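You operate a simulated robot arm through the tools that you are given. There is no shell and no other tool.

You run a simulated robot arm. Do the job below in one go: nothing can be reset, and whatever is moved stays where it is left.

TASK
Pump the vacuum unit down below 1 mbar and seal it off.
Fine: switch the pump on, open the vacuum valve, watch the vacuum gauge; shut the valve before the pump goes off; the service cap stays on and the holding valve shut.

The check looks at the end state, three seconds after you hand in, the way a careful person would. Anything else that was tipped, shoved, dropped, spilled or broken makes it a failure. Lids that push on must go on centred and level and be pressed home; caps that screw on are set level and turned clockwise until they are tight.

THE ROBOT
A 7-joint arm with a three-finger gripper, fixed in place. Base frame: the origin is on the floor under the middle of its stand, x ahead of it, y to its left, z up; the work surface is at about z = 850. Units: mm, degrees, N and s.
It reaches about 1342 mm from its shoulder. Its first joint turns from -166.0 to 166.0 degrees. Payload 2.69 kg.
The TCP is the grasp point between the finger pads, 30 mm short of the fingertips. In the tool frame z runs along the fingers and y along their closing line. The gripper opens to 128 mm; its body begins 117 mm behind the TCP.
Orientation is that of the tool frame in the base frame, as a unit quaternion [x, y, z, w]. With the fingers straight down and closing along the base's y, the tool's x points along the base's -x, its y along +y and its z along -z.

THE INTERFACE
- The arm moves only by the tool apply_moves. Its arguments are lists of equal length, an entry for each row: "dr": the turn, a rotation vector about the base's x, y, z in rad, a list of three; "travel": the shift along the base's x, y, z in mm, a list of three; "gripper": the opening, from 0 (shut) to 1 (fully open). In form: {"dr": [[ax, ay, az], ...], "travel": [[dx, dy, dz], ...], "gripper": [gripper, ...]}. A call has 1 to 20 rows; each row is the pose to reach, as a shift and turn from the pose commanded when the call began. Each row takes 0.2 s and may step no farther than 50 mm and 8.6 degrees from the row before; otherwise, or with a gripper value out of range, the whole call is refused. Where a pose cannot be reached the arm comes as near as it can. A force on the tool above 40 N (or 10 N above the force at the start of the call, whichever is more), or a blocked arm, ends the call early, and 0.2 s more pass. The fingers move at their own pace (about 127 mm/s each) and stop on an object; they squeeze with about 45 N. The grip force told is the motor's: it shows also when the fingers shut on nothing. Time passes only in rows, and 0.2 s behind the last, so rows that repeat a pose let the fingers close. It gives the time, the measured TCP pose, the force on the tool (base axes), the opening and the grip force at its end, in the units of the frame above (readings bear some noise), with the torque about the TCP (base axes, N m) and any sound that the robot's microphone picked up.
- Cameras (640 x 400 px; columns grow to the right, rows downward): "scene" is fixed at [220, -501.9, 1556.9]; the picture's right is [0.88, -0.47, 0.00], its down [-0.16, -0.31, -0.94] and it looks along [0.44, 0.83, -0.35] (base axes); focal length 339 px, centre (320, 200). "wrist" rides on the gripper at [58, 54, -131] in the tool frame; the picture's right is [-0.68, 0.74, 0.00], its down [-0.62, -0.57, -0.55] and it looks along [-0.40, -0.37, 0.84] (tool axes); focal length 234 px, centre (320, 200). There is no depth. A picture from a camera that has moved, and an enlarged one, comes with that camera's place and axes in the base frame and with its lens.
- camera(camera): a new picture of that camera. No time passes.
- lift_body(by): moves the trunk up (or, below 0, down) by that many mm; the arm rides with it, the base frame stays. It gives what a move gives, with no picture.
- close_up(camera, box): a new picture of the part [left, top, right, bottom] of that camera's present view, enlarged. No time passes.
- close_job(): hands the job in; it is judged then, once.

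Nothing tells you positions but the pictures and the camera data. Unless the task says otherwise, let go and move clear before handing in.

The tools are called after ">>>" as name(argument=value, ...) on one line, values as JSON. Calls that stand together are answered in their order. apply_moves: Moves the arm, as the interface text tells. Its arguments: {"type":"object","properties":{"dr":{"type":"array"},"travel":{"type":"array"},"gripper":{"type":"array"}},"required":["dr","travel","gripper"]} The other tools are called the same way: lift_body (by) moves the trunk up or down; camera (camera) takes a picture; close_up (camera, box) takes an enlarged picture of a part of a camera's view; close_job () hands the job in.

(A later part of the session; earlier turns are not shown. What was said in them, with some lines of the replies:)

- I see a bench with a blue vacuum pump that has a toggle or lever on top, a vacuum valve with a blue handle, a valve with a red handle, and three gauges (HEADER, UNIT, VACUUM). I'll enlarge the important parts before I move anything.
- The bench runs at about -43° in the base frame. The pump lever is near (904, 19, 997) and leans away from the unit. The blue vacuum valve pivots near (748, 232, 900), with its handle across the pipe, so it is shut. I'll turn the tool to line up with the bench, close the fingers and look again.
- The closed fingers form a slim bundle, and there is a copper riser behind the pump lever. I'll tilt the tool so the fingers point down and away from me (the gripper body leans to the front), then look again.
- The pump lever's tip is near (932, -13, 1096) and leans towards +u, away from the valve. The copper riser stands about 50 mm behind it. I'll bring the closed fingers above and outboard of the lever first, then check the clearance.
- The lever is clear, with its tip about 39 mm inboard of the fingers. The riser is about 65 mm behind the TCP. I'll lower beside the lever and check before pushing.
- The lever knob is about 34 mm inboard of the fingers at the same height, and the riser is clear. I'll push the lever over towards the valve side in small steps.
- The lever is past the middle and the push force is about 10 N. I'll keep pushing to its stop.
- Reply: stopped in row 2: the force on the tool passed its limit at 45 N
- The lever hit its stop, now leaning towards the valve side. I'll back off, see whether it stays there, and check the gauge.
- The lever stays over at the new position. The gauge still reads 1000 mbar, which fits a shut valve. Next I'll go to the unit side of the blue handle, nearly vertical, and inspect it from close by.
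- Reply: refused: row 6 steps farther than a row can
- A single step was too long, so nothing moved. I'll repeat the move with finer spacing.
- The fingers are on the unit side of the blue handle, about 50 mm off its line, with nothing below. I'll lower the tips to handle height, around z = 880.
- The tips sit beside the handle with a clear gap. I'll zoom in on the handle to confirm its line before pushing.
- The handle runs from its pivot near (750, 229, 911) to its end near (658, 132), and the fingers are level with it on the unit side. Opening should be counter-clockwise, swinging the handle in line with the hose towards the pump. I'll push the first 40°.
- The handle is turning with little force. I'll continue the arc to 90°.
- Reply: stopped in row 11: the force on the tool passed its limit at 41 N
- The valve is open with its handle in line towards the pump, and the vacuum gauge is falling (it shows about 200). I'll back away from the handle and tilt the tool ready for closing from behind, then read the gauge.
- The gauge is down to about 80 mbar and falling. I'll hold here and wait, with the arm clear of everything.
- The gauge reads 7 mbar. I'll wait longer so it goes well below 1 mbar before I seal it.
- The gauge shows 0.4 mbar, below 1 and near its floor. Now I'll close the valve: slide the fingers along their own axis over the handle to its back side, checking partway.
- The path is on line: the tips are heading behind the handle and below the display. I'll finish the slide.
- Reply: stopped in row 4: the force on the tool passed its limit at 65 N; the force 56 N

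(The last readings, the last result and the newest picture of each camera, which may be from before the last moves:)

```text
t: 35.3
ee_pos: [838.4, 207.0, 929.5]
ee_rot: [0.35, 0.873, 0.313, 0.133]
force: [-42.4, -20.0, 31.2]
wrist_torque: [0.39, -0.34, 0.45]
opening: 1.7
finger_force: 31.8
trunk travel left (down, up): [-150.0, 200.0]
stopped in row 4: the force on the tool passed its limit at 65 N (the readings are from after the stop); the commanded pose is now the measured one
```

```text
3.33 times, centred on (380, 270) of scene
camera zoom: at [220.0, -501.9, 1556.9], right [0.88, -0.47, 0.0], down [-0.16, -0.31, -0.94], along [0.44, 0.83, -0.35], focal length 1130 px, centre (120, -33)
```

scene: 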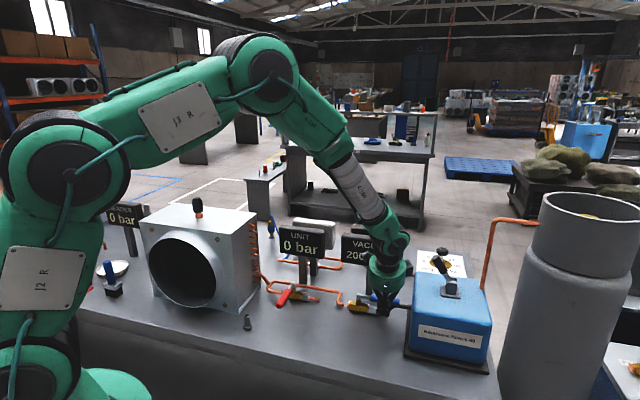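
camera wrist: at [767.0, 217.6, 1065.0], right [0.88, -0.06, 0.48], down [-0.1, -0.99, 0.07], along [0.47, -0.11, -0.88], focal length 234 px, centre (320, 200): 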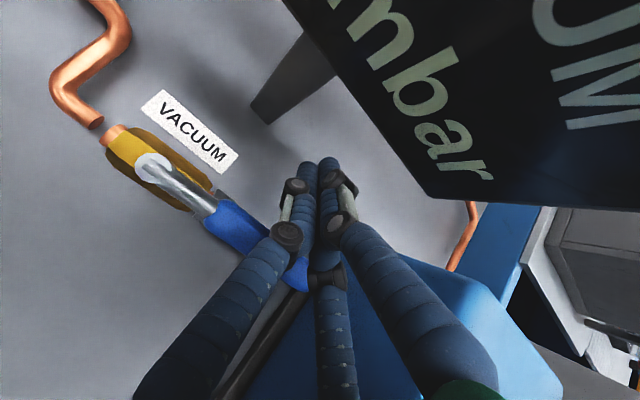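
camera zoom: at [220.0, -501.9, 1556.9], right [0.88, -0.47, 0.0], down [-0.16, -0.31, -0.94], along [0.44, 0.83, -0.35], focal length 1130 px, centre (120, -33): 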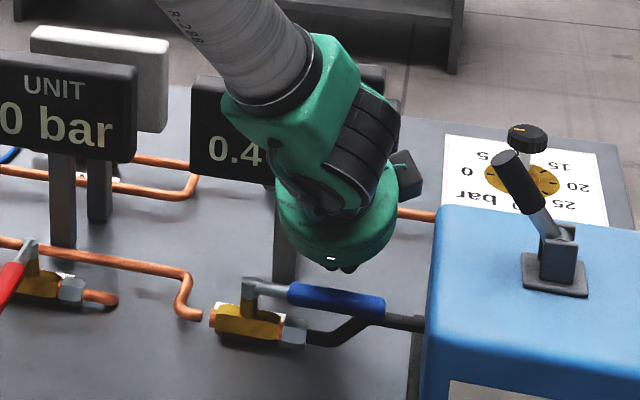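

The tips went down behind the handle, but a finger knuckle jammed on top of it at 65 N. The handle hasn't moved and the gauge still shows 0.4. I'll slide straight back out, then straddle the handle with partly open fingers instead.

>>> apply_moves(dr=[[0, 0, 0], [0, 0, 0], [0, 0, 0], [0, 0, 0], [0, 0, 0], [0, 0, 0]], travel=[[-4.5, -4.5, 7.7], [-13.4, -13.6, 23.1], [-26.8, -27.2, 46.2], [-40, -40.8, 69], [-56, -57, 95], [-60, -61, 110]], gripper=[0, 0, 0, 0, 0, 0])

>>> camera(camera="wrist")

>>> close_up(camera="scene", box=[300, 210, 460, 330])

```text
t: 36.7
ee_pos: [779.8, 146.8, 1035.1]
ee_rot: [0.352, 0.872, 0.313, 0.131]
force: [0.0, 0.2, 0.2]
wrist_torque: [0.02, 0.01, 0.02]
opening: 2.2
finger_force: 32.0
trunk travel left (down, up): [-150.0, 200.0]
```

```text
taken
camera wrist: at [708.7, 157.7, 1171.4], right [0.88, -0.06, 0.48], down [-0.1, -0.99, 0.07], along [0.47, -0.11, -0.88], focal length 234 px, centre (320, 200)
```

wrist: 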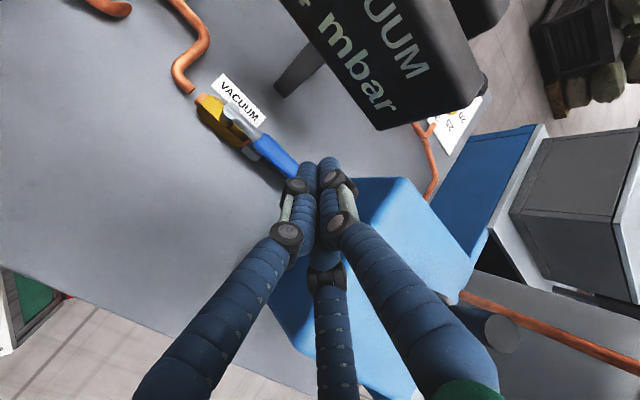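

```text
3.33 times, centred on (380, 270) of scene
camera zoom: at [220.0, -501.9, 1556.9], right [0.88, -0.47, 0.0], down [-0.16, -0.31, -0.94], along [0.44, 0.83, -0.35], focal length 1130 px, centre (120, -33)
```

zoom: 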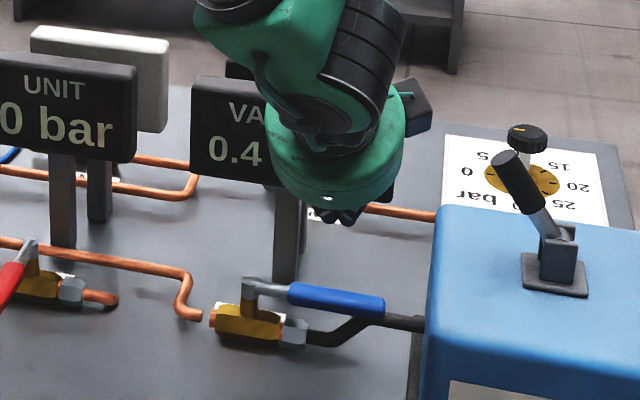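

Clear again, and nothing was disturbed. I'll bring the tilt back to about 15°, open the fingers partway and line up over the handle.

>>> apply_moves(dr=[[-0.0765, 0.0755, 0], [-0.153, 0.151, 0], [-0.2295, 0.2265, 0], [-0.306, 0.302, 0], [-0.306, 0.302, 0], [-0.306, 0.302, 0]], travel=[[-2, 0, 0], [-4, 0, 0], [-6, 0, 0], [-7.5, -0.5, 0], [-7.5, -0.5, 0], [-7.5, -0.5, 0]], gripper=[0.6, 0.6, 0.6, 0.6, 0.6, 0.6])

>>> camera(camera="wrist")

>>> close_up(camera="scene", box=[300, 210, 460, 330])

```text
t: 38.1
ee_pos: [773.7, 146.9, 1038.0]
ee_rot: [0.371, 0.92, 0.12, 0.051]
force: [-0.1, -0.8, -0.7]
wrist_torque: [0.03, -0.03, 0.03]
opening: 76.8
finger_force: 0.2
trunk travel left (down, up): [-150.0, 200.0]
```

```text
taken
camera wrist: at [744.8, 200.2, 1177.5], right [0.98, 0.04, 0.19], down [-0.03, -0.92, 0.39], along [0.2, -0.39, -0.9], focal length 234 px, centre (320, 200)
```

wrist: 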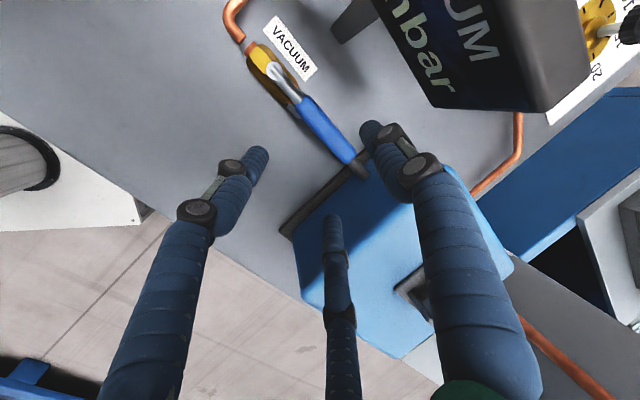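

```text
3.33 times, centred on (380, 270) of scene
camera zoom: at [220.0, -501.9, 1556.9], right [0.88, -0.47, 0.0], down [-0.16, -0.31, -0.94], along [0.44, 0.83, -0.35], focal length 1130 px, centre (120, -33)
```

zoom: 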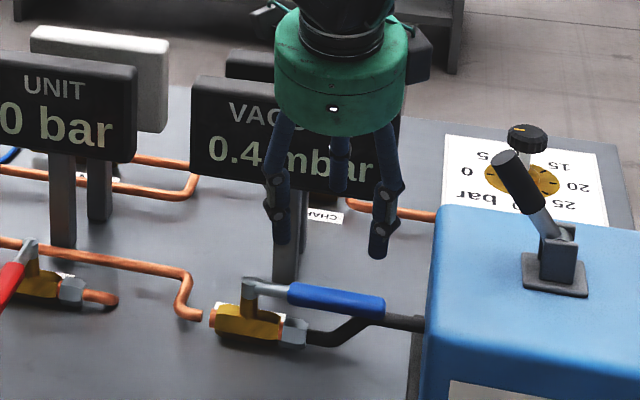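

The fingers are open to 77 mm: the single finger is on the back side, the other two in front, and the handle lies between them. I'll descend partway along the tool axis and check alignment.

>>> apply_moves(dr=[[0, 0, 0], [0, 0, 0], [0, 0, 0], [0, 0, 0], [0, 0, 0]], travel=[[-4.2, -4.3, -5], [0.4, 0.3, -24.2], [4.9, 4.9, -48.4], [9.5, 9.6, -72.6], [9.5, 9.6, -72.6]], gripper=[0.6, 0.6, 0.6, 0.6, 0.6])

>>> camera(camera="wrist")

>>> close_up(camera="scene", box=[300, 210, 460, 330])

```text
t: 39.3
ee_pos: [783.9, 156.7, 962.7]
ee_rot: [0.37, 0.92, 0.12, 0.052]
force: [0.2, -1.1, -0.4]
wrist_torque: [0.02, 0.02, 0.01]
opening: 77.0
finger_force: 0.2
trunk travel left (down, up): [-150.0, 200.0]
```

```text
taken
camera wrist: at [754.5, 209.9, 1103.9], right [0.98, 0.04, 0.19], down [-0.03, -0.92, 0.39], along [0.2, -0.39, -0.9], focal length 234 px, centre (320, 200)
```

wrist: 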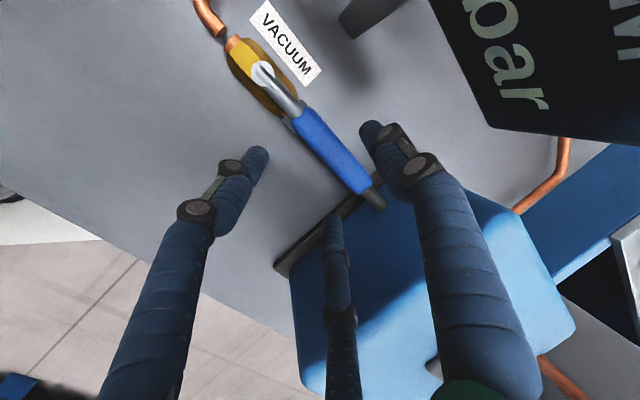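

```text
3.33 times, centred on (380, 270) of scene
camera zoom: at [220.0, -501.9, 1556.9], right [0.88, -0.47, 0.0], down [-0.16, -0.31, -0.94], along [0.44, 0.83, -0.35], focal length 1130 px, centre (120, -33)
```

zoom: 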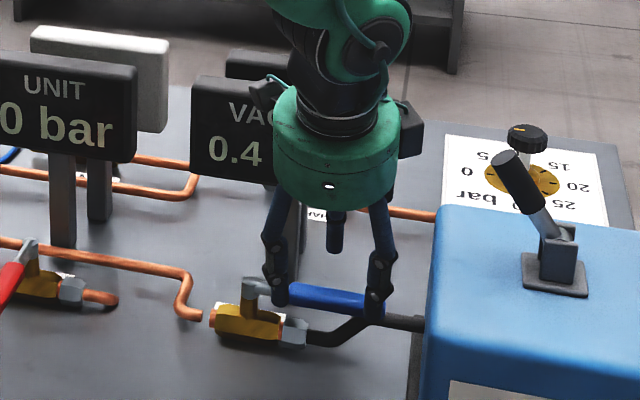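

The handle sits between the rear finger and the two front ones, as planned. I'll finish the descent so the tips are just below the handle.

>>> apply_moves(dr=[[0, 0, 0], [0, 0, 0], [0, 0, 0], [0, 0, 0], [0, 0, 0]], travel=[[2.2, 2.2, -11.4], [4.3, 4.4, -22.8], [6.5, 6.5, -34.2], [8.6, 8.7, -45.7], [8.6, 8.7, -45.7]], gripper=[0.6, 0.6, 0.6, 0.6, 0.6])

>>> camera(camera="wrist")

>>> close_up(camera="scene", box=[300, 210, 460, 330])

```text
t: 40.5
ee_pos: [791.5, 166.8, 916.9]
ee_rot: [0.37, 0.92, 0.12, 0.051]
force: [0.6, 0.5, 0.5]
wrist_torque: [0.0, 0.02, -0.01]
opening: 76.7
finger_force: 0.0
trunk travel left (down, up): [-150.0, 200.0]
```

```text
taken
camera wrist: at [762.5, 219.5, 1057.6], right [0.98, 0.04, 0.19], down [-0.03, -0.92, 0.39], along [0.2, -0.39, -0.9], focal length 234 px, centre (320, 200)
```

wrist: 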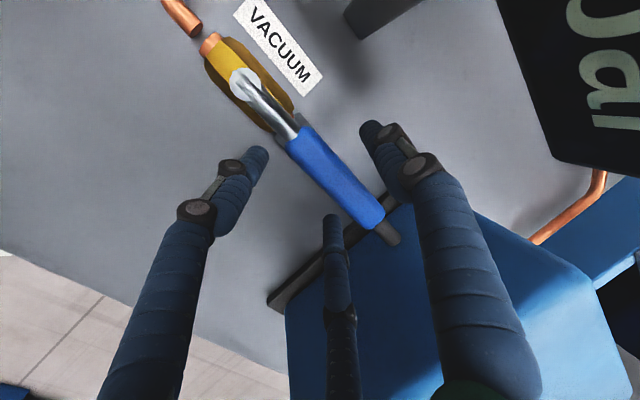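

```text
3.33 times, centred on (380, 270) of scene
camera zoom: at [220.0, -501.9, 1556.9], right [0.88, -0.47, 0.0], down [-0.16, -0.31, -0.94], along [0.44, 0.83, -0.35], focal length 1130 px, centre (120, -33)
```

zoom: 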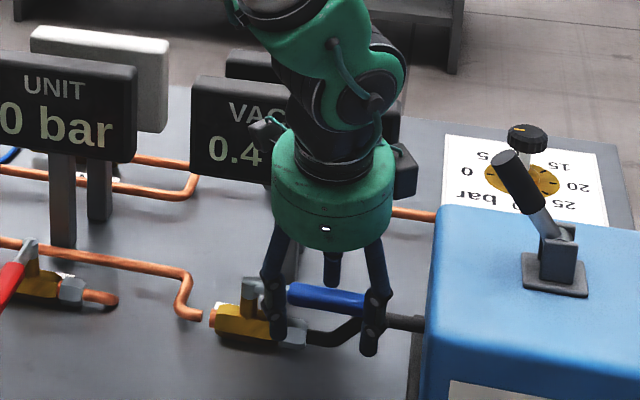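

The handle is caged. I'll narrow the fingers without gripping and swing the tool clockwise about the valve pivot, for the first 42°.

>>> apply_moves(dr=[[0, 0, 0], [0, 0, 0], [0, 0, -0.1222], [0, 0, -0.2443], [0, 0, -0.3665], [0, 0, -0.4887], [0, 0, -0.6109], [0, 0, -0.733]], travel=[[0, 0, 0], [0, 0, 0], [-7.6, -4.5, 0], [-15.7, -8.0, 0], [-24.2, -10.6, 0], [-32.9, -12.1, 0], [-41.7, -12.5, 0], [-50.5, -11.8, 0]], gripper=[0.38, 0.38, 0.38, 0.38, 0.38, 0.38, 0.38, 0.38])

>>> camera(camera="wrist")

>>> close_up(camera="scene", box=[300, 210, 460, 330])

```text
t: 42.3
ee_pos: [742.5, 154.2, 917.1]
ee_rot: [0.676, 0.725, 0.094, 0.091]
force: [-0.7, 0.7, 0.1]
wrist_torque: [0.02, 0.05, 0.0]
opening: 48.9
finger_force: 0.1
trunk travel left (down, up): [-150.0, 200.0]
```

```text
taken
camera wrist: at [756.5, 213.6, 1058.2], right [0.76, -0.62, 0.19], down [-0.64, -0.66, 0.39], along [-0.11, -0.42, -0.9], focal length 234 px, centre (320, 200)
```

wrist: 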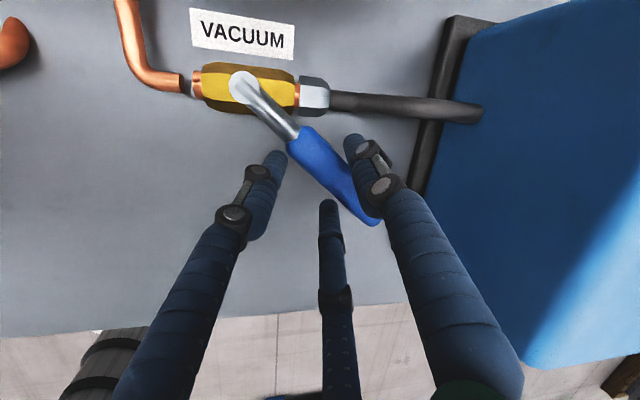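

```text
3.33 times, centred on (380, 270) of scene
camera zoom: at [220.0, -501.9, 1556.9], right [0.88, -0.47, 0.0], down [-0.16, -0.31, -0.94], along [0.44, 0.83, -0.35], focal length 1130 px, centre (120, -33)
```

zoom: 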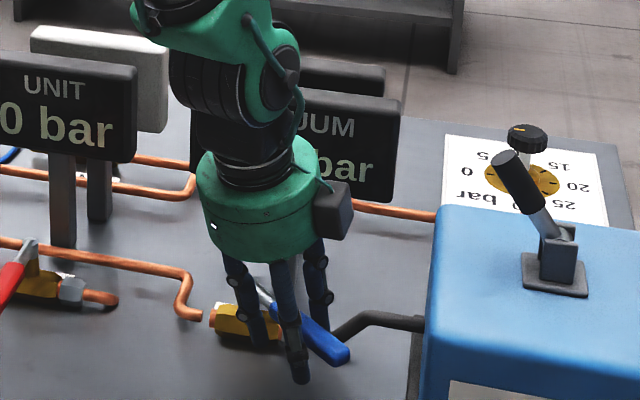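

The handle follows and is already about halfway. I'll continue to the closed position.

>>> apply_moves(dr=[[0, 0, -0.1222], [0, 0, -0.2443], [0, 0, -0.3665], [0, 0, -0.4887], [0, 0, -0.6109], [0, 0, -0.733], [0, 0, -0.8378]], travel=[[-8.7, 1.8, 0], [-17.1, 4.5, 0], [-25.1, 8.3, 0], [-32.5, 13, 0], [-39.4, 18.6, 0], [-45.5, 25, 0], [-50, 31.1, 0]], gripper=[0.38, 0.38, 0.38, 0.38, 0.38, 0.38, 0.38])

>>> camera(camera="wrist")

>>> close_up(camera="scene", box=[300, 210, 460, 330])

```text
t: 43.9
ee_pos: [689.2, 184.9, 919.4]
ee_rot: [0.912, 0.388, 0.049, 0.121]
force: [-0.5, 0.2, 0.0]
wrist_torque: [0.01, -0.04, 0.02]
opening: 48.7
finger_force: 0.1
trunk travel left (down, up): [-150.0, 200.0]
```

```text
taken
camera wrist: at [744.5, 213.9, 1059.6], right [0.04, -0.98, 0.19], down [-0.92, 0.04, 0.39], along [-0.39, -0.19, -0.9], focal length 234 px, centre (320, 200)
```

wrist: 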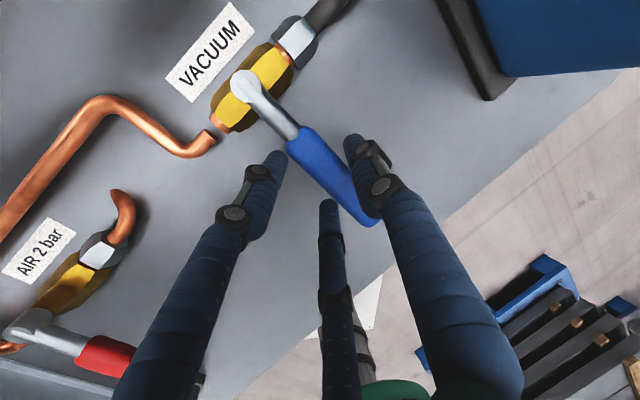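

```text
3.33 times, centred on (380, 270) of scene
camera zoom: at [220.0, -501.9, 1556.9], right [0.88, -0.47, 0.0], down [-0.16, -0.31, -0.94], along [0.44, 0.83, -0.35], focal length 1130 px, centre (120, -33)
```

zoom: 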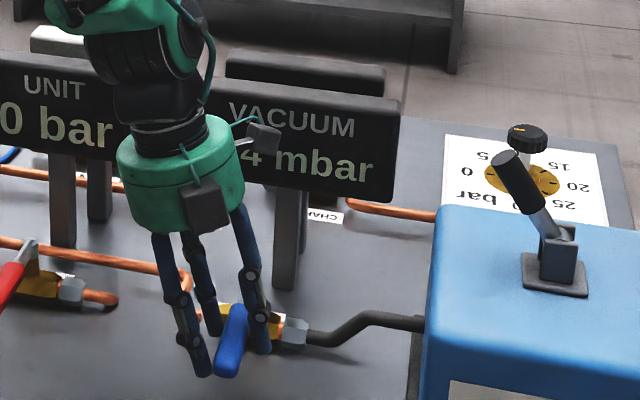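

The handle is almost crosswise again, and no stop has been felt yet. I'll push a few degrees more until it meets the closed stop.

>>> apply_moves(dr=[[0, 0, -0.0349], [0, 0, -0.0698], [0, 0, -0.1047], [0, 0, -0.1396], [0, 0, -0.1745]], travel=[[-1.4, 2.2, 0], [-2.8, 4.4, 0], [-4, 6.7, 0], [-5.2, 9, 0], [-6.3, 11.3, 0]], gripper=[0.38, 0.38, 0.38, 0.38, 0.38])

>>> camera(camera="wrist")

>>> close_up(camera="scene", box=[300, 210, 460, 330])

```text
t: 45.1
ee_pos: [681.2, 185.9, 927.2]
ee_rot: [0.931, 0.342, 0.041, 0.119]
force: [6.0, -6.0, 4.6]
wrist_torque: [-0.23, -0.16, -0.01]
opening: 55.8
finger_force: 5.0
out of reach, approached as far as the arm can: row 3, 4, 5
trunk travel left (down, up): [-150.0, 200.0]
```

```text
taken
camera wrist: at [738.2, 209.8, 1068.6], right [-0.05, -0.98, 0.19], down [-0.91, 0.12, 0.39], along [-0.41, -0.15, -0.9], focal length 234 px, centre (320, 200)
```

wrist: 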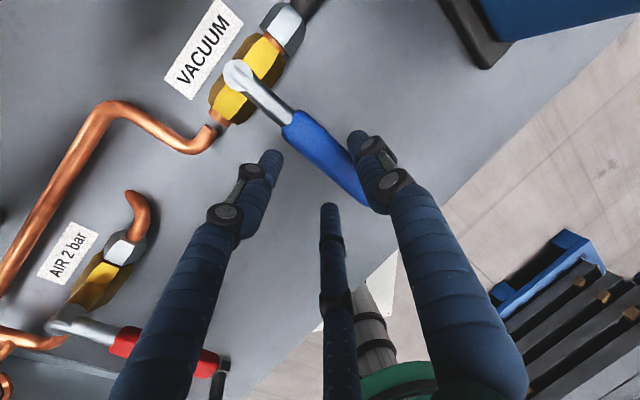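

```text
3.33 times, centred on (380, 270) of scene
camera zoom: at [220.0, -501.9, 1556.9], right [0.88, -0.47, 0.0], down [-0.16, -0.31, -0.94], along [0.44, 0.83, -0.35], focal length 1130 px, centre (120, -33)
```

zoom: 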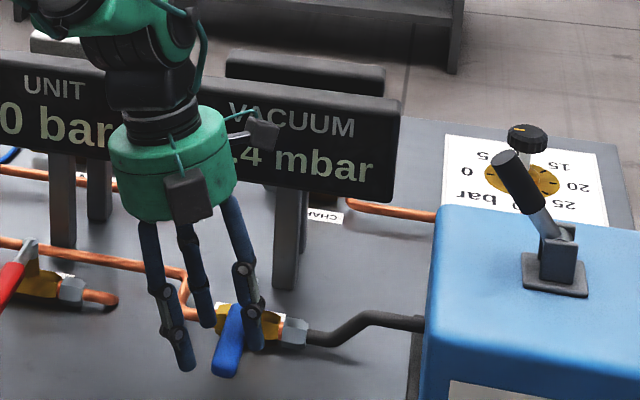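

The rear finger was pushed back by the handle with about 8 N, so it's on its closed stop. I'll ease back a little, open the fingers and lift away to check.

>>> apply_moves(dr=[[0, 0, 0.06], [0, 0, 0.12], [0, 0, 0.12], [0, 0, 0.12], [0, 0, 0.12], [0, 0, 0.12], [0, 0, 0.12], [0, 0, 0.12], [0, 0, 0.12]], travel=[[2.5, -4, 0], [4.5, -7.5, 0], [4.5, -7.5, 0], [4.5, -7.5, 0], [1, -3, 25], [-4, 2, 55], [-9, 7, 85], [-14, 12, 120], [-14, 12, 150]], gripper=[0.38, 0.45, 0.6, 0.6, 0.6, 0.6, 0.6, 0.6, 0.6])

>>> camera(camera="wrist")

>>> close_up(camera="scene", box=[290, 230, 430, 340])

>>> camera(camera="scene")

```text
t: 47.1
ee_pos: [664.6, 197.0, 1075.9]
ee_rot: [0.908, 0.399, 0.047, 0.117]
force: [0.1, 0.3, 0.0]
wrist_torque: [0.0, 0.02, -0.01]
opening: 76.9
finger_force: 0.1
trunk travel left (down, up): [-150.0, 200.0]
```

```text
taken
camera wrist: at [719.1, 227.8, 1216.5], right [0.07, -0.98, 0.19], down [-0.92, 0.01, 0.39], along [-0.39, -0.2, -0.9], focal length 234 px, centre (320, 200)
```

wrist: 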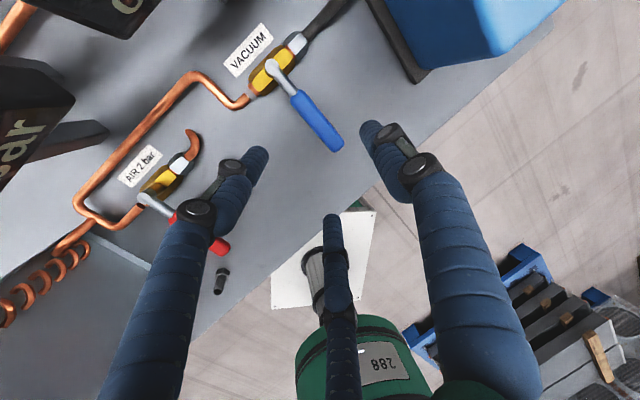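

```text
3.64 times, centred on (360, 285) of scene
camera zoom: at [220.0, -501.9, 1556.9], right [0.88, -0.47, 0.0], down [-0.16, -0.31, -0.94], along [0.44, 0.83, -0.35], focal length 1233 px, centre (174, -109)
```

zoom: 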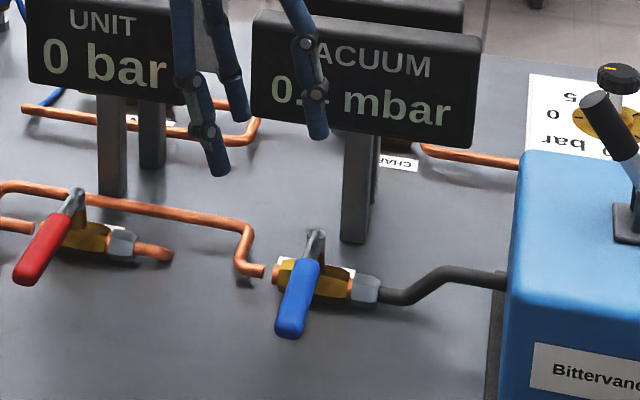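

```text
taken
```

scene: 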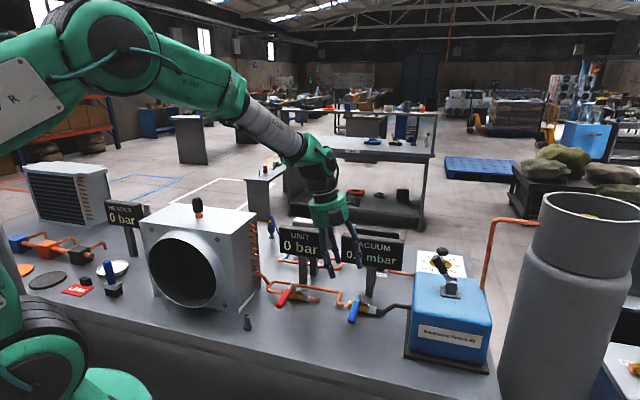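

The blue handle is back exactly crosswise, as it was at the start. I'll lift away, close the fingers, turn the tool back and read the gauge to confirm it holds.

>>> apply_moves(dr=[[0, 0, 0.0], [0, 0, 0.14], [0, 0, 0.28], [0, 0, 0.42], [0, 0, 0.56], [0, 0, 0.7], [0, 0, 0.84], [0, 0, 0.98], [0, 0, 1.12], [0, 0, 1.26], [0, 0, 1.4], [0, 0, 1.54], [0, 0, 1.55]], travel=[[-5, -5, 40], [-10, -15, 80], [-15, -25, 110], [-15, -35, 130], [-15, -45, 140], [-10, -55, 140], [0, -65, 140], [10, -75, 140], [20, -85, 140], [30, -95, 140], [40, -105, 140], [50, -115, 140], [50, -115, 140]], gripper=[0.6, 0, 0, 0, 0, 0, 0, 0, 0, 0, 0, 0, 0])

>>> camera(camera="scene")

>>> close_up(camera="scene", box=[260, 210, 440, 330])

>>> camera(camera="wrist")

```text
t: 49.9
ee_pos: [715.4, 81.3, 1218.9]
ee_rot: [0.37, 0.92, 0.117, 0.05]
force: [-0.1, -0.4, 0.6]
wrist_torque: [0.03, 0.03, -0.01]
opening: 2.1
finger_force: 31.1
trunk travel left (down, up): [-150.0, 200.0]
```

```text
taken
```

scene: 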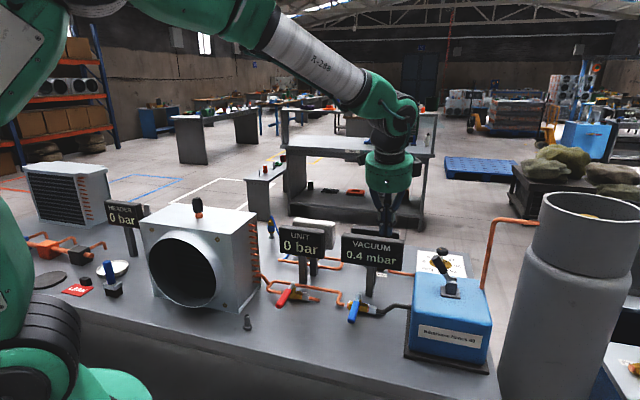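

```text
3.33 times, centred on (350, 270) of scene
camera zoom: at [220.0, -501.9, 1556.9], right [0.88, -0.47, 0.0], down [-0.16, -0.31, -0.94], along [0.44, 0.83, -0.35], focal length 1130 px, centre (220, -33)
```

zoom: 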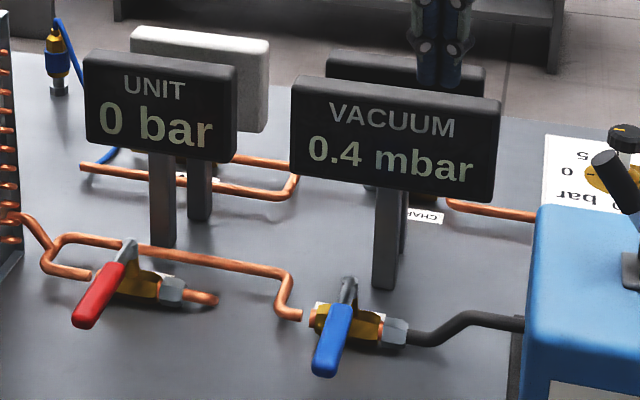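

```text
taken
camera wrist: at [686.6, 137.2, 1359.2], right [0.98, 0.05, 0.19], down [-0.03, -0.92, 0.39], along [0.19, -0.39, -0.9], focal length 234 px, centre (320, 200)
```

wrist: 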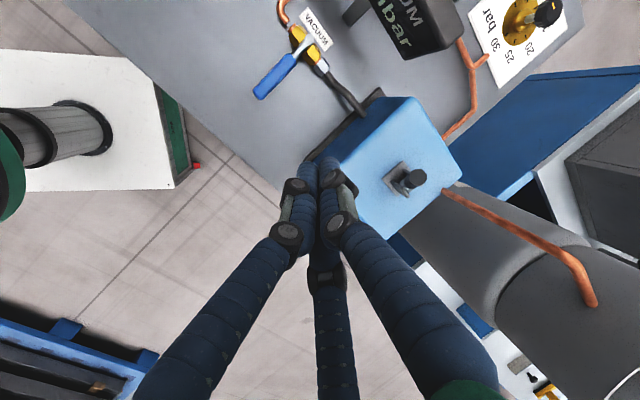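

The vacuum holds at 0.4 mbar with the valve shut. Now I'll switch the pump off by pushing its lever back. First I'll tilt the tool and position it on the valve side of the lever.

>>> apply_moves(dr=[[0.0765, -0.0755, 0], [0.153, -0.151, 0], [0.2295, -0.2265, 0], [0.306, -0.302, 0], [0.306, -0.302, 0], [0.306, -0.302, 0]], travel=[[25, 0, 0], [55, 0, 0], [85, 0, 0], [115.6, 0.7, -20], [115.6, 0.7, -55], [115.6, 0.7, -55]], gripper=[0, 0, 0, 0, 0, 0])

>>> camera(camera="wrist")

>>> close_up(camera="scene", box=[370, 150, 530, 310])

```text
t: 51.3
ee_pos: [831.1, 80.8, 1163.6]
ee_rot: [0.352, 0.874, 0.309, 0.131]
force: [-0.1, 0.2, 0.5]
wrist_torque: [0.02, 0.0, 0.02]
opening: 1.9
finger_force: 31.2
trunk travel left (down, up): [-150.0, 200.0]
```

```text
taken
camera wrist: at [760.3, 93.3, 1299.4], right [0.88, -0.06, 0.47], down [-0.1, -0.99, 0.07], along [0.46, -0.12, -0.88], focal length 234 px, centre (320, 200)
```

wrist: 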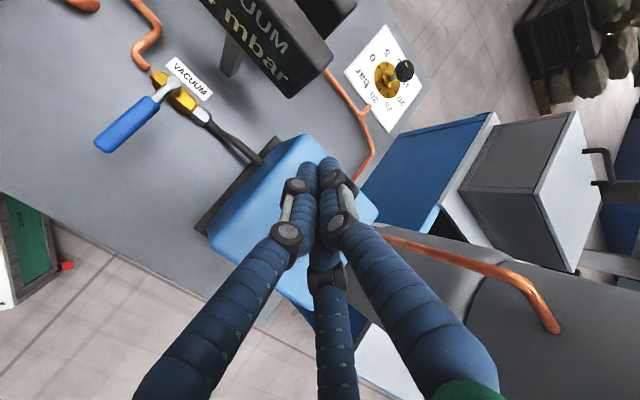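

```text
2.50 times, centred on (450, 230) of scene
camera zoom: at [220.0, -501.9, 1556.9], right [0.88, -0.47, 0.0], down [-0.16, -0.31, -0.94], along [0.44, 0.83, -0.35], focal length 848 px, centre (-5, 125)
```

zoom: 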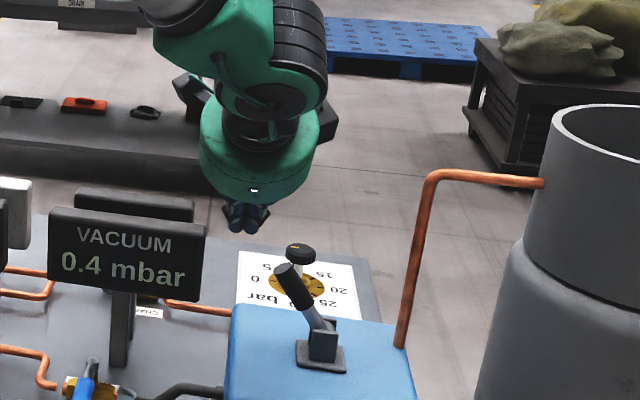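

The fingers are about 45 mm on the valve side of the lever. I'll lower beside it and push it back towards +u.

>>> apply_moves(dr=[[0, 0, 0], [0, 0, 0], [0, 0, 0], [0, 0, 0]], travel=[[0, 0, -30], [0, 0, -60], [0, 0, -86], [0, 0, -86]], gripper=[0, 0, 0, 0])

>>> camera(camera="wrist")

>>> close_up(camera="scene", box=[370, 150, 530, 310])

```text
t: 52.3
ee_pos: [832.3, 81.1, 1076.5]
ee_rot: [0.351, 0.874, 0.31, 0.131]
force: [0.1, -0.1, -0.7]
wrist_torque: [-0.01, 0.03, 0.03]
opening: 2.3
finger_force: 31.5
trunk travel left (down, up): [-150.0, 200.0]
```

```text
taken
camera wrist: at [760.9, 93.8, 1212.2], right [0.88, -0.06, 0.47], down [-0.1, -0.99, 0.07], along [0.46, -0.12, -0.88], focal length 234 px, centre (320, 200)
```

wrist: 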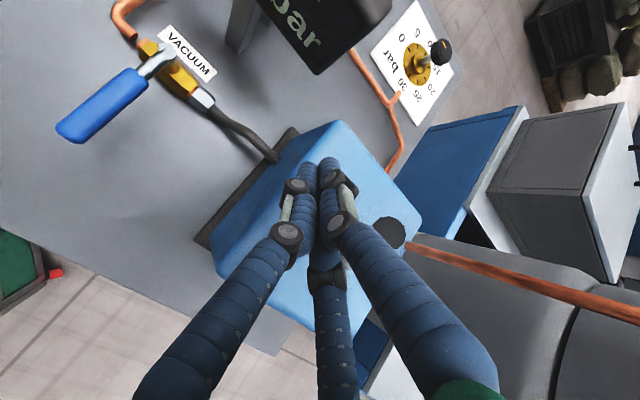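

```text
2.50 times, centred on (450, 230) of scene
camera zoom: at [220.0, -501.9, 1556.9], right [0.88, -0.47, 0.0], down [-0.16, -0.31, -0.94], along [0.44, 0.83, -0.35], focal length 848 px, centre (-5, 125)
```

zoom: 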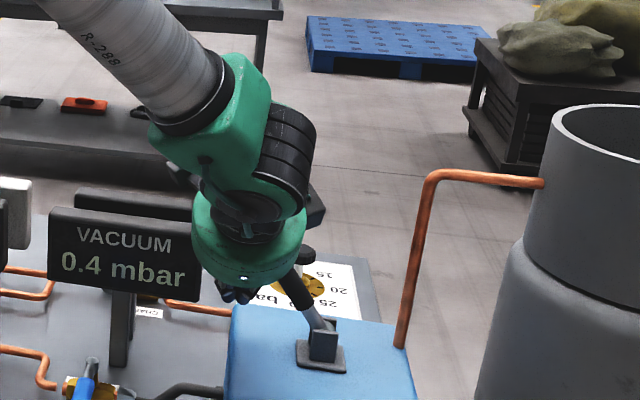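

The lever knob is beside the fingers on the +u side. I'll push it over in small steps to its off stop.

>>> apply_moves(dr=[[0, 0, 0], [0, 0, 0], [0, 0, 0], [0, 0, 0], [0, 0, 0], [0, 0, 0], [0, 0, 0], [0, 0, 0], [0, 0, 0], [0, 0, 0], [0, 0, 0], [0, 0, 0], [0, 0, 0]], travel=[[5.7, -5.6, 0], [11.4, -11.2, 0], [17.1, -16.9, 0], [22.8, -22.5, 0], [28.5, -28.1, 0], [34.1, -33.7, 0], [39.8, -39.3, 0], [45.5, -45, 0], [51.2, -50.6, 0], [56, -55.4, 0], [59.5, -58.9, 0], [62.5, -61.9, 0], [65, -64.4, 0]], gripper=[0, 0, 0, 0, 0, 0, 0, 0, 0, 0, 0, 0, 0])

>>> camera(camera="wrist")

>>> close_up(camera="scene", box=[370, 150, 530, 310])

```text
t: 55.1
ee_pos: [895.6, 19.2, 1077.6]
ee_rot: [0.351, 0.874, 0.309, 0.13]
force: [-2.9, 10.4, 2.2]
wrist_torque: [0.28, 0.06, 0.15]
opening: 2.2
finger_force: 31.9
trunk travel left (down, up): [-150.0, 200.0]
```

```text
taken
camera wrist: at [824.5, 31.5, 1212.8], right [0.88, -0.06, 0.47], down [-0.1, -0.99, 0.07], along [0.46, -0.11, -0.88], focal length 234 px, centre (320, 200)
```

wrist: 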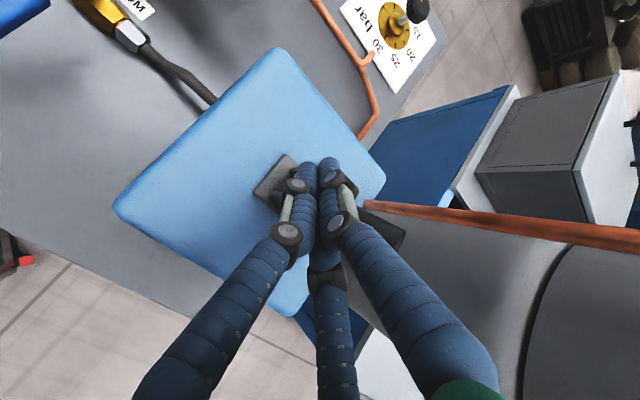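

```text
2.50 times, centred on (450, 230) of scene
camera zoom: at [220.0, -501.9, 1556.9], right [0.88, -0.47, 0.0], down [-0.16, -0.31, -0.94], along [0.44, 0.83, -0.35], focal length 848 px, centre (-5, 125)
```

zoom: 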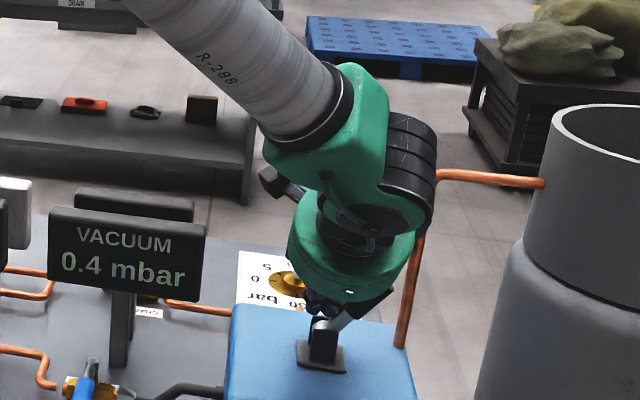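

The lever has gone over to the off side. I'll give it a small extra push to make sure it's on its stop.

>>> apply_moves(dr=[[0, 0, 0], [0, 0, 0], [0, 0, 0], [0, 0, 0]], travel=[[2, -2, 0], [4, -4, 0], [6, -6, 0], [8, -8, 0]], gripper=[0, 0, 0, 0])

>>> close_up(camera="scene", box=[370, 150, 530, 310])

```text
t: 55.8
ee_pos: [898.0, 19.2, 1078.3]
ee_rot: [0.349, 0.875, 0.311, 0.129]
force: [-6.4, 9.3, 6.0]
wrist_torque: [0.17, 0.04, 0.09]
opening: 2.0
finger_force: 30.9
trunk travel left (down, up): [-150.0, 200.0]
stopped in row 3: the force on the tool passed its limit at 43 N (the readings are from after the stop); the commanded pose is now the measured one
```

```text
2.50 times, centred on (450, 230) of scene
camera zoom: at [220.0, -501.9, 1556.9], right [0.88, -0.47, 0.0], down [-0.16, -0.31, -0.94], along [0.44, 0.83, -0.35], focal length 848 px, centre (-5, 125)
```

zoom: 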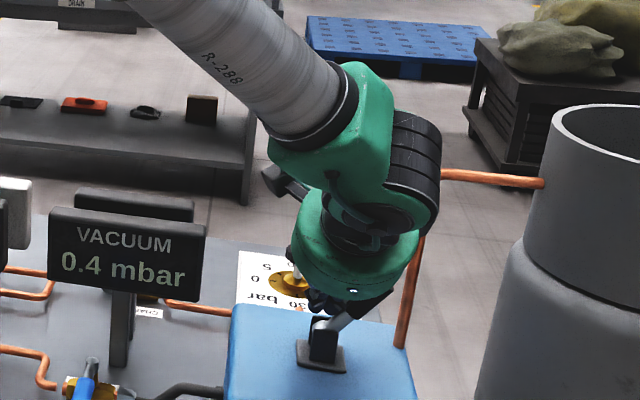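

The lever is firmly on its off stop. I'll back off towards the valve side, lift clear and retreat, then check everything.

>>> apply_moves(dr=[[0, 0, 0], [0, 0, 0], [0, 0, 0], [0, 0, 0], [0, 0, 0], [0, 0, 0], [0, 0, 0], [0, 0, 0], [0, 0, 0]], travel=[[-7, 7, 0], [-20, 20, 0], [-20, 20, 40], [-20, 20, 80], [-30, 10, 120], [-50, -5, 155], [-80, -15, 180], [-115, -25, 190], [-115, -25, 190]], gripper=[0, 0, 0, 0, 0, 0, 0, 0, 0])

>>> camera(camera="scene")

>>> close_up(camera="scene", box=[260, 210, 500, 380])

>>> close_up(camera="scene", box=[60, 180, 280, 340])

>>> camera(camera="wrist")

```text
t: 57.8
ee_pos: [783.0, -6.9, 1267.5]
ee_rot: [0.351, 0.875, 0.309, 0.129]
force: [-0.2, -0.6, 1.1]
wrist_torque: [-0.03, -0.02, -0.02]
opening: 1.9
finger_force: 31.6
trunk travel left (down, up): [-150.0, 200.0]
```

```text
taken
```

scene: 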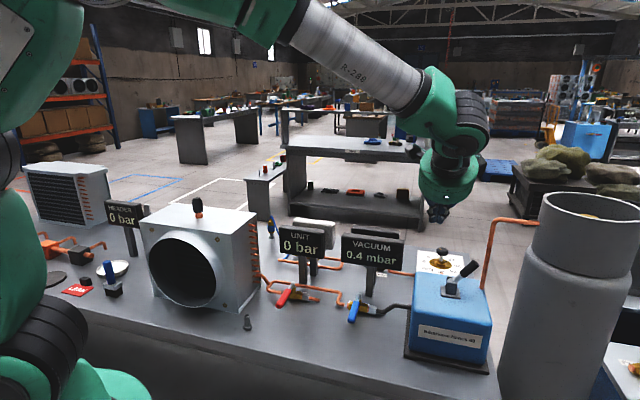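

```text
2.35 times, centred on (380, 295) of scene
camera zoom: at [220.0, -501.9, 1556.9], right [0.88, -0.47, 0.0], down [-0.16, -0.31, -0.94], along [0.44, 0.83, -0.35], focal length 798 px, centre (179, -24)
```

zoom: 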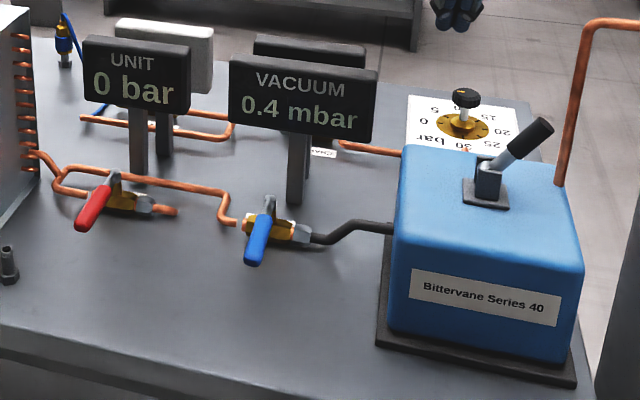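

```text
2.50 times, centred on (170, 260) of scene
camera zoom: at [220.0, -501.9, 1556.9], right [0.88, -0.47, 0.0], down [-0.16, -0.31, -0.94], along [0.44, 0.83, -0.35], focal length 848 px, centre (695, 50)
```

zoom: 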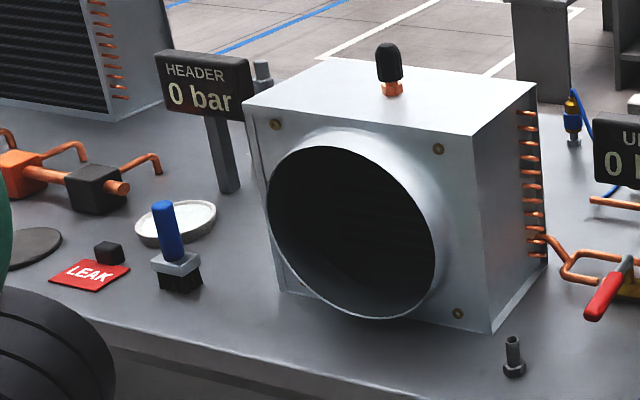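

```text
taken
camera wrist: at [712.7, 3.8, 1403.3], right [0.88, -0.05, 0.47], down [-0.1, -0.99, 0.07], along [0.46, -0.11, -0.88], focal length 234 px, centre (320, 200)
```

wrist: 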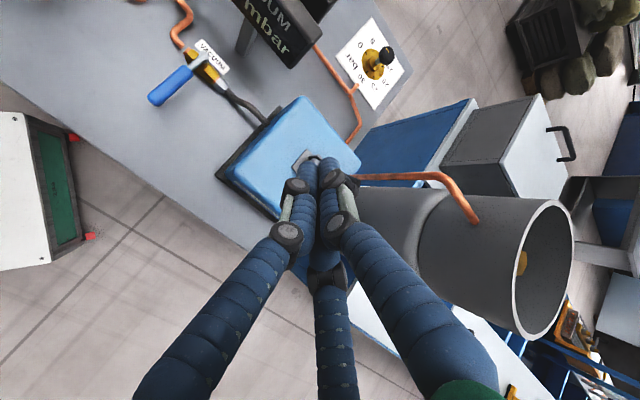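

The pump lever is back at off, the blue valve is shut, the gauge shows 0.4 mbar, and the cap and the other valves are untouched. I'll wait a few seconds to confirm the vacuum holds.

>>> apply_moves(dr=[[0, 0, 0], [0, 0, 0], [0, 0, 0], [0, 0, 0], [0, 0, 0], [0, 0, 0], [0, 0, 0], [0, 0, 0], [0, 0, 0], [0, 0, 0], [0, 0, 0], [0, 0, 0], [0, 0, 0], [0, 0, 0], [0, 0, 0], [0, 0, 0], [0, 0, 0], [0, 0, 0], [0, 0, 0], [0, 0, 0]], travel=[[0, 0, 0], [0, 0, 0], [0, 0, 0], [0, 0, 0], [0, 0, 0], [0, 0, 0], [0, 0, 0], [0, 0, 0], [0, 0, 0], [0, 0, 0], [0, 0, 0], [0, 0, 0], [0, 0, 0], [0, 0, 0], [0, 0, 0], [0, 0, 0], [0, 0, 0], [0, 0, 0], [0, 0, 0], [0, 0, 0]], gripper=[0, 0, 0, 0, 0, 0, 0, 0, 0, 0, 0, 0, 0, 0, 0, 0, 0, 0, 0, 0])

>>> close_up(camera="scene", box=[260, 210, 500, 380])

```text
t: 62.0
ee_pos: [784.2, -7.3, 1266.6]
ee_rot: [0.351, 0.874, 0.31, 0.129]
force: [0.2, -0.4, 0.1]
wrist_torque: [0.0, 0.01, 0.0]
opening: 2.0
finger_force: 31.4
trunk travel left (down, up): [-150.0, 200.0]
```

```text
2.35 times, centred on (380, 295) of scene
camera zoom: at [220.0, -501.9, 1556.9], right [0.88, -0.47, 0.0], down [-0.16, -0.31, -0.94], along [0.44, 0.83, -0.35], focal length 798 px, centre (179, -24)
```

zoom: 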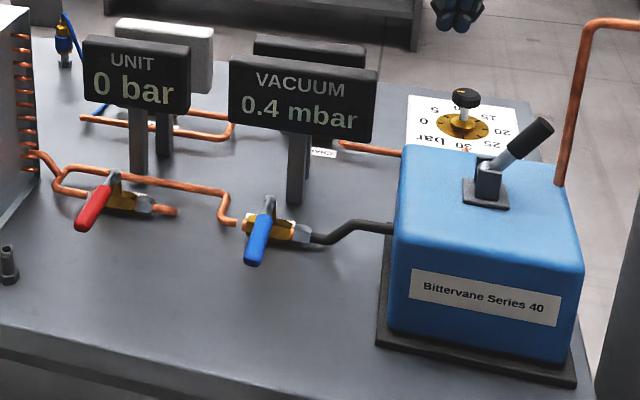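

The vacuum stays at 0.4 mbar with the valve shut, the pump off and the arm clear of everything. I'm handing in.

>>> close_job()

```text
The job is handed in.
```

The unit is pumped down to 0.4 mbar and sealed off, and I've handed the job in. I don't have the check's verdict.

- **Sequence:** I switched the pump on and opened the blue vacuum valve. Once the gauge read 0.4 mbar, I shut the valve and then switched the pump off.
- **Holding:** the gauge still showed 0.4 mbar about 6 seconds after the pump went off.
- **Left alone:** I didn't touch the service cap, the red air valve or the orange-handled valve at the back. None of the valves I could read was labelled as the holding valve.
- **One hitch:** on my first try at closing the valve, a finger jammed on top of the handle at 65 N. The handle didn't move and I saw no damage. I backed out and turned it with the fingers straddling it instead.
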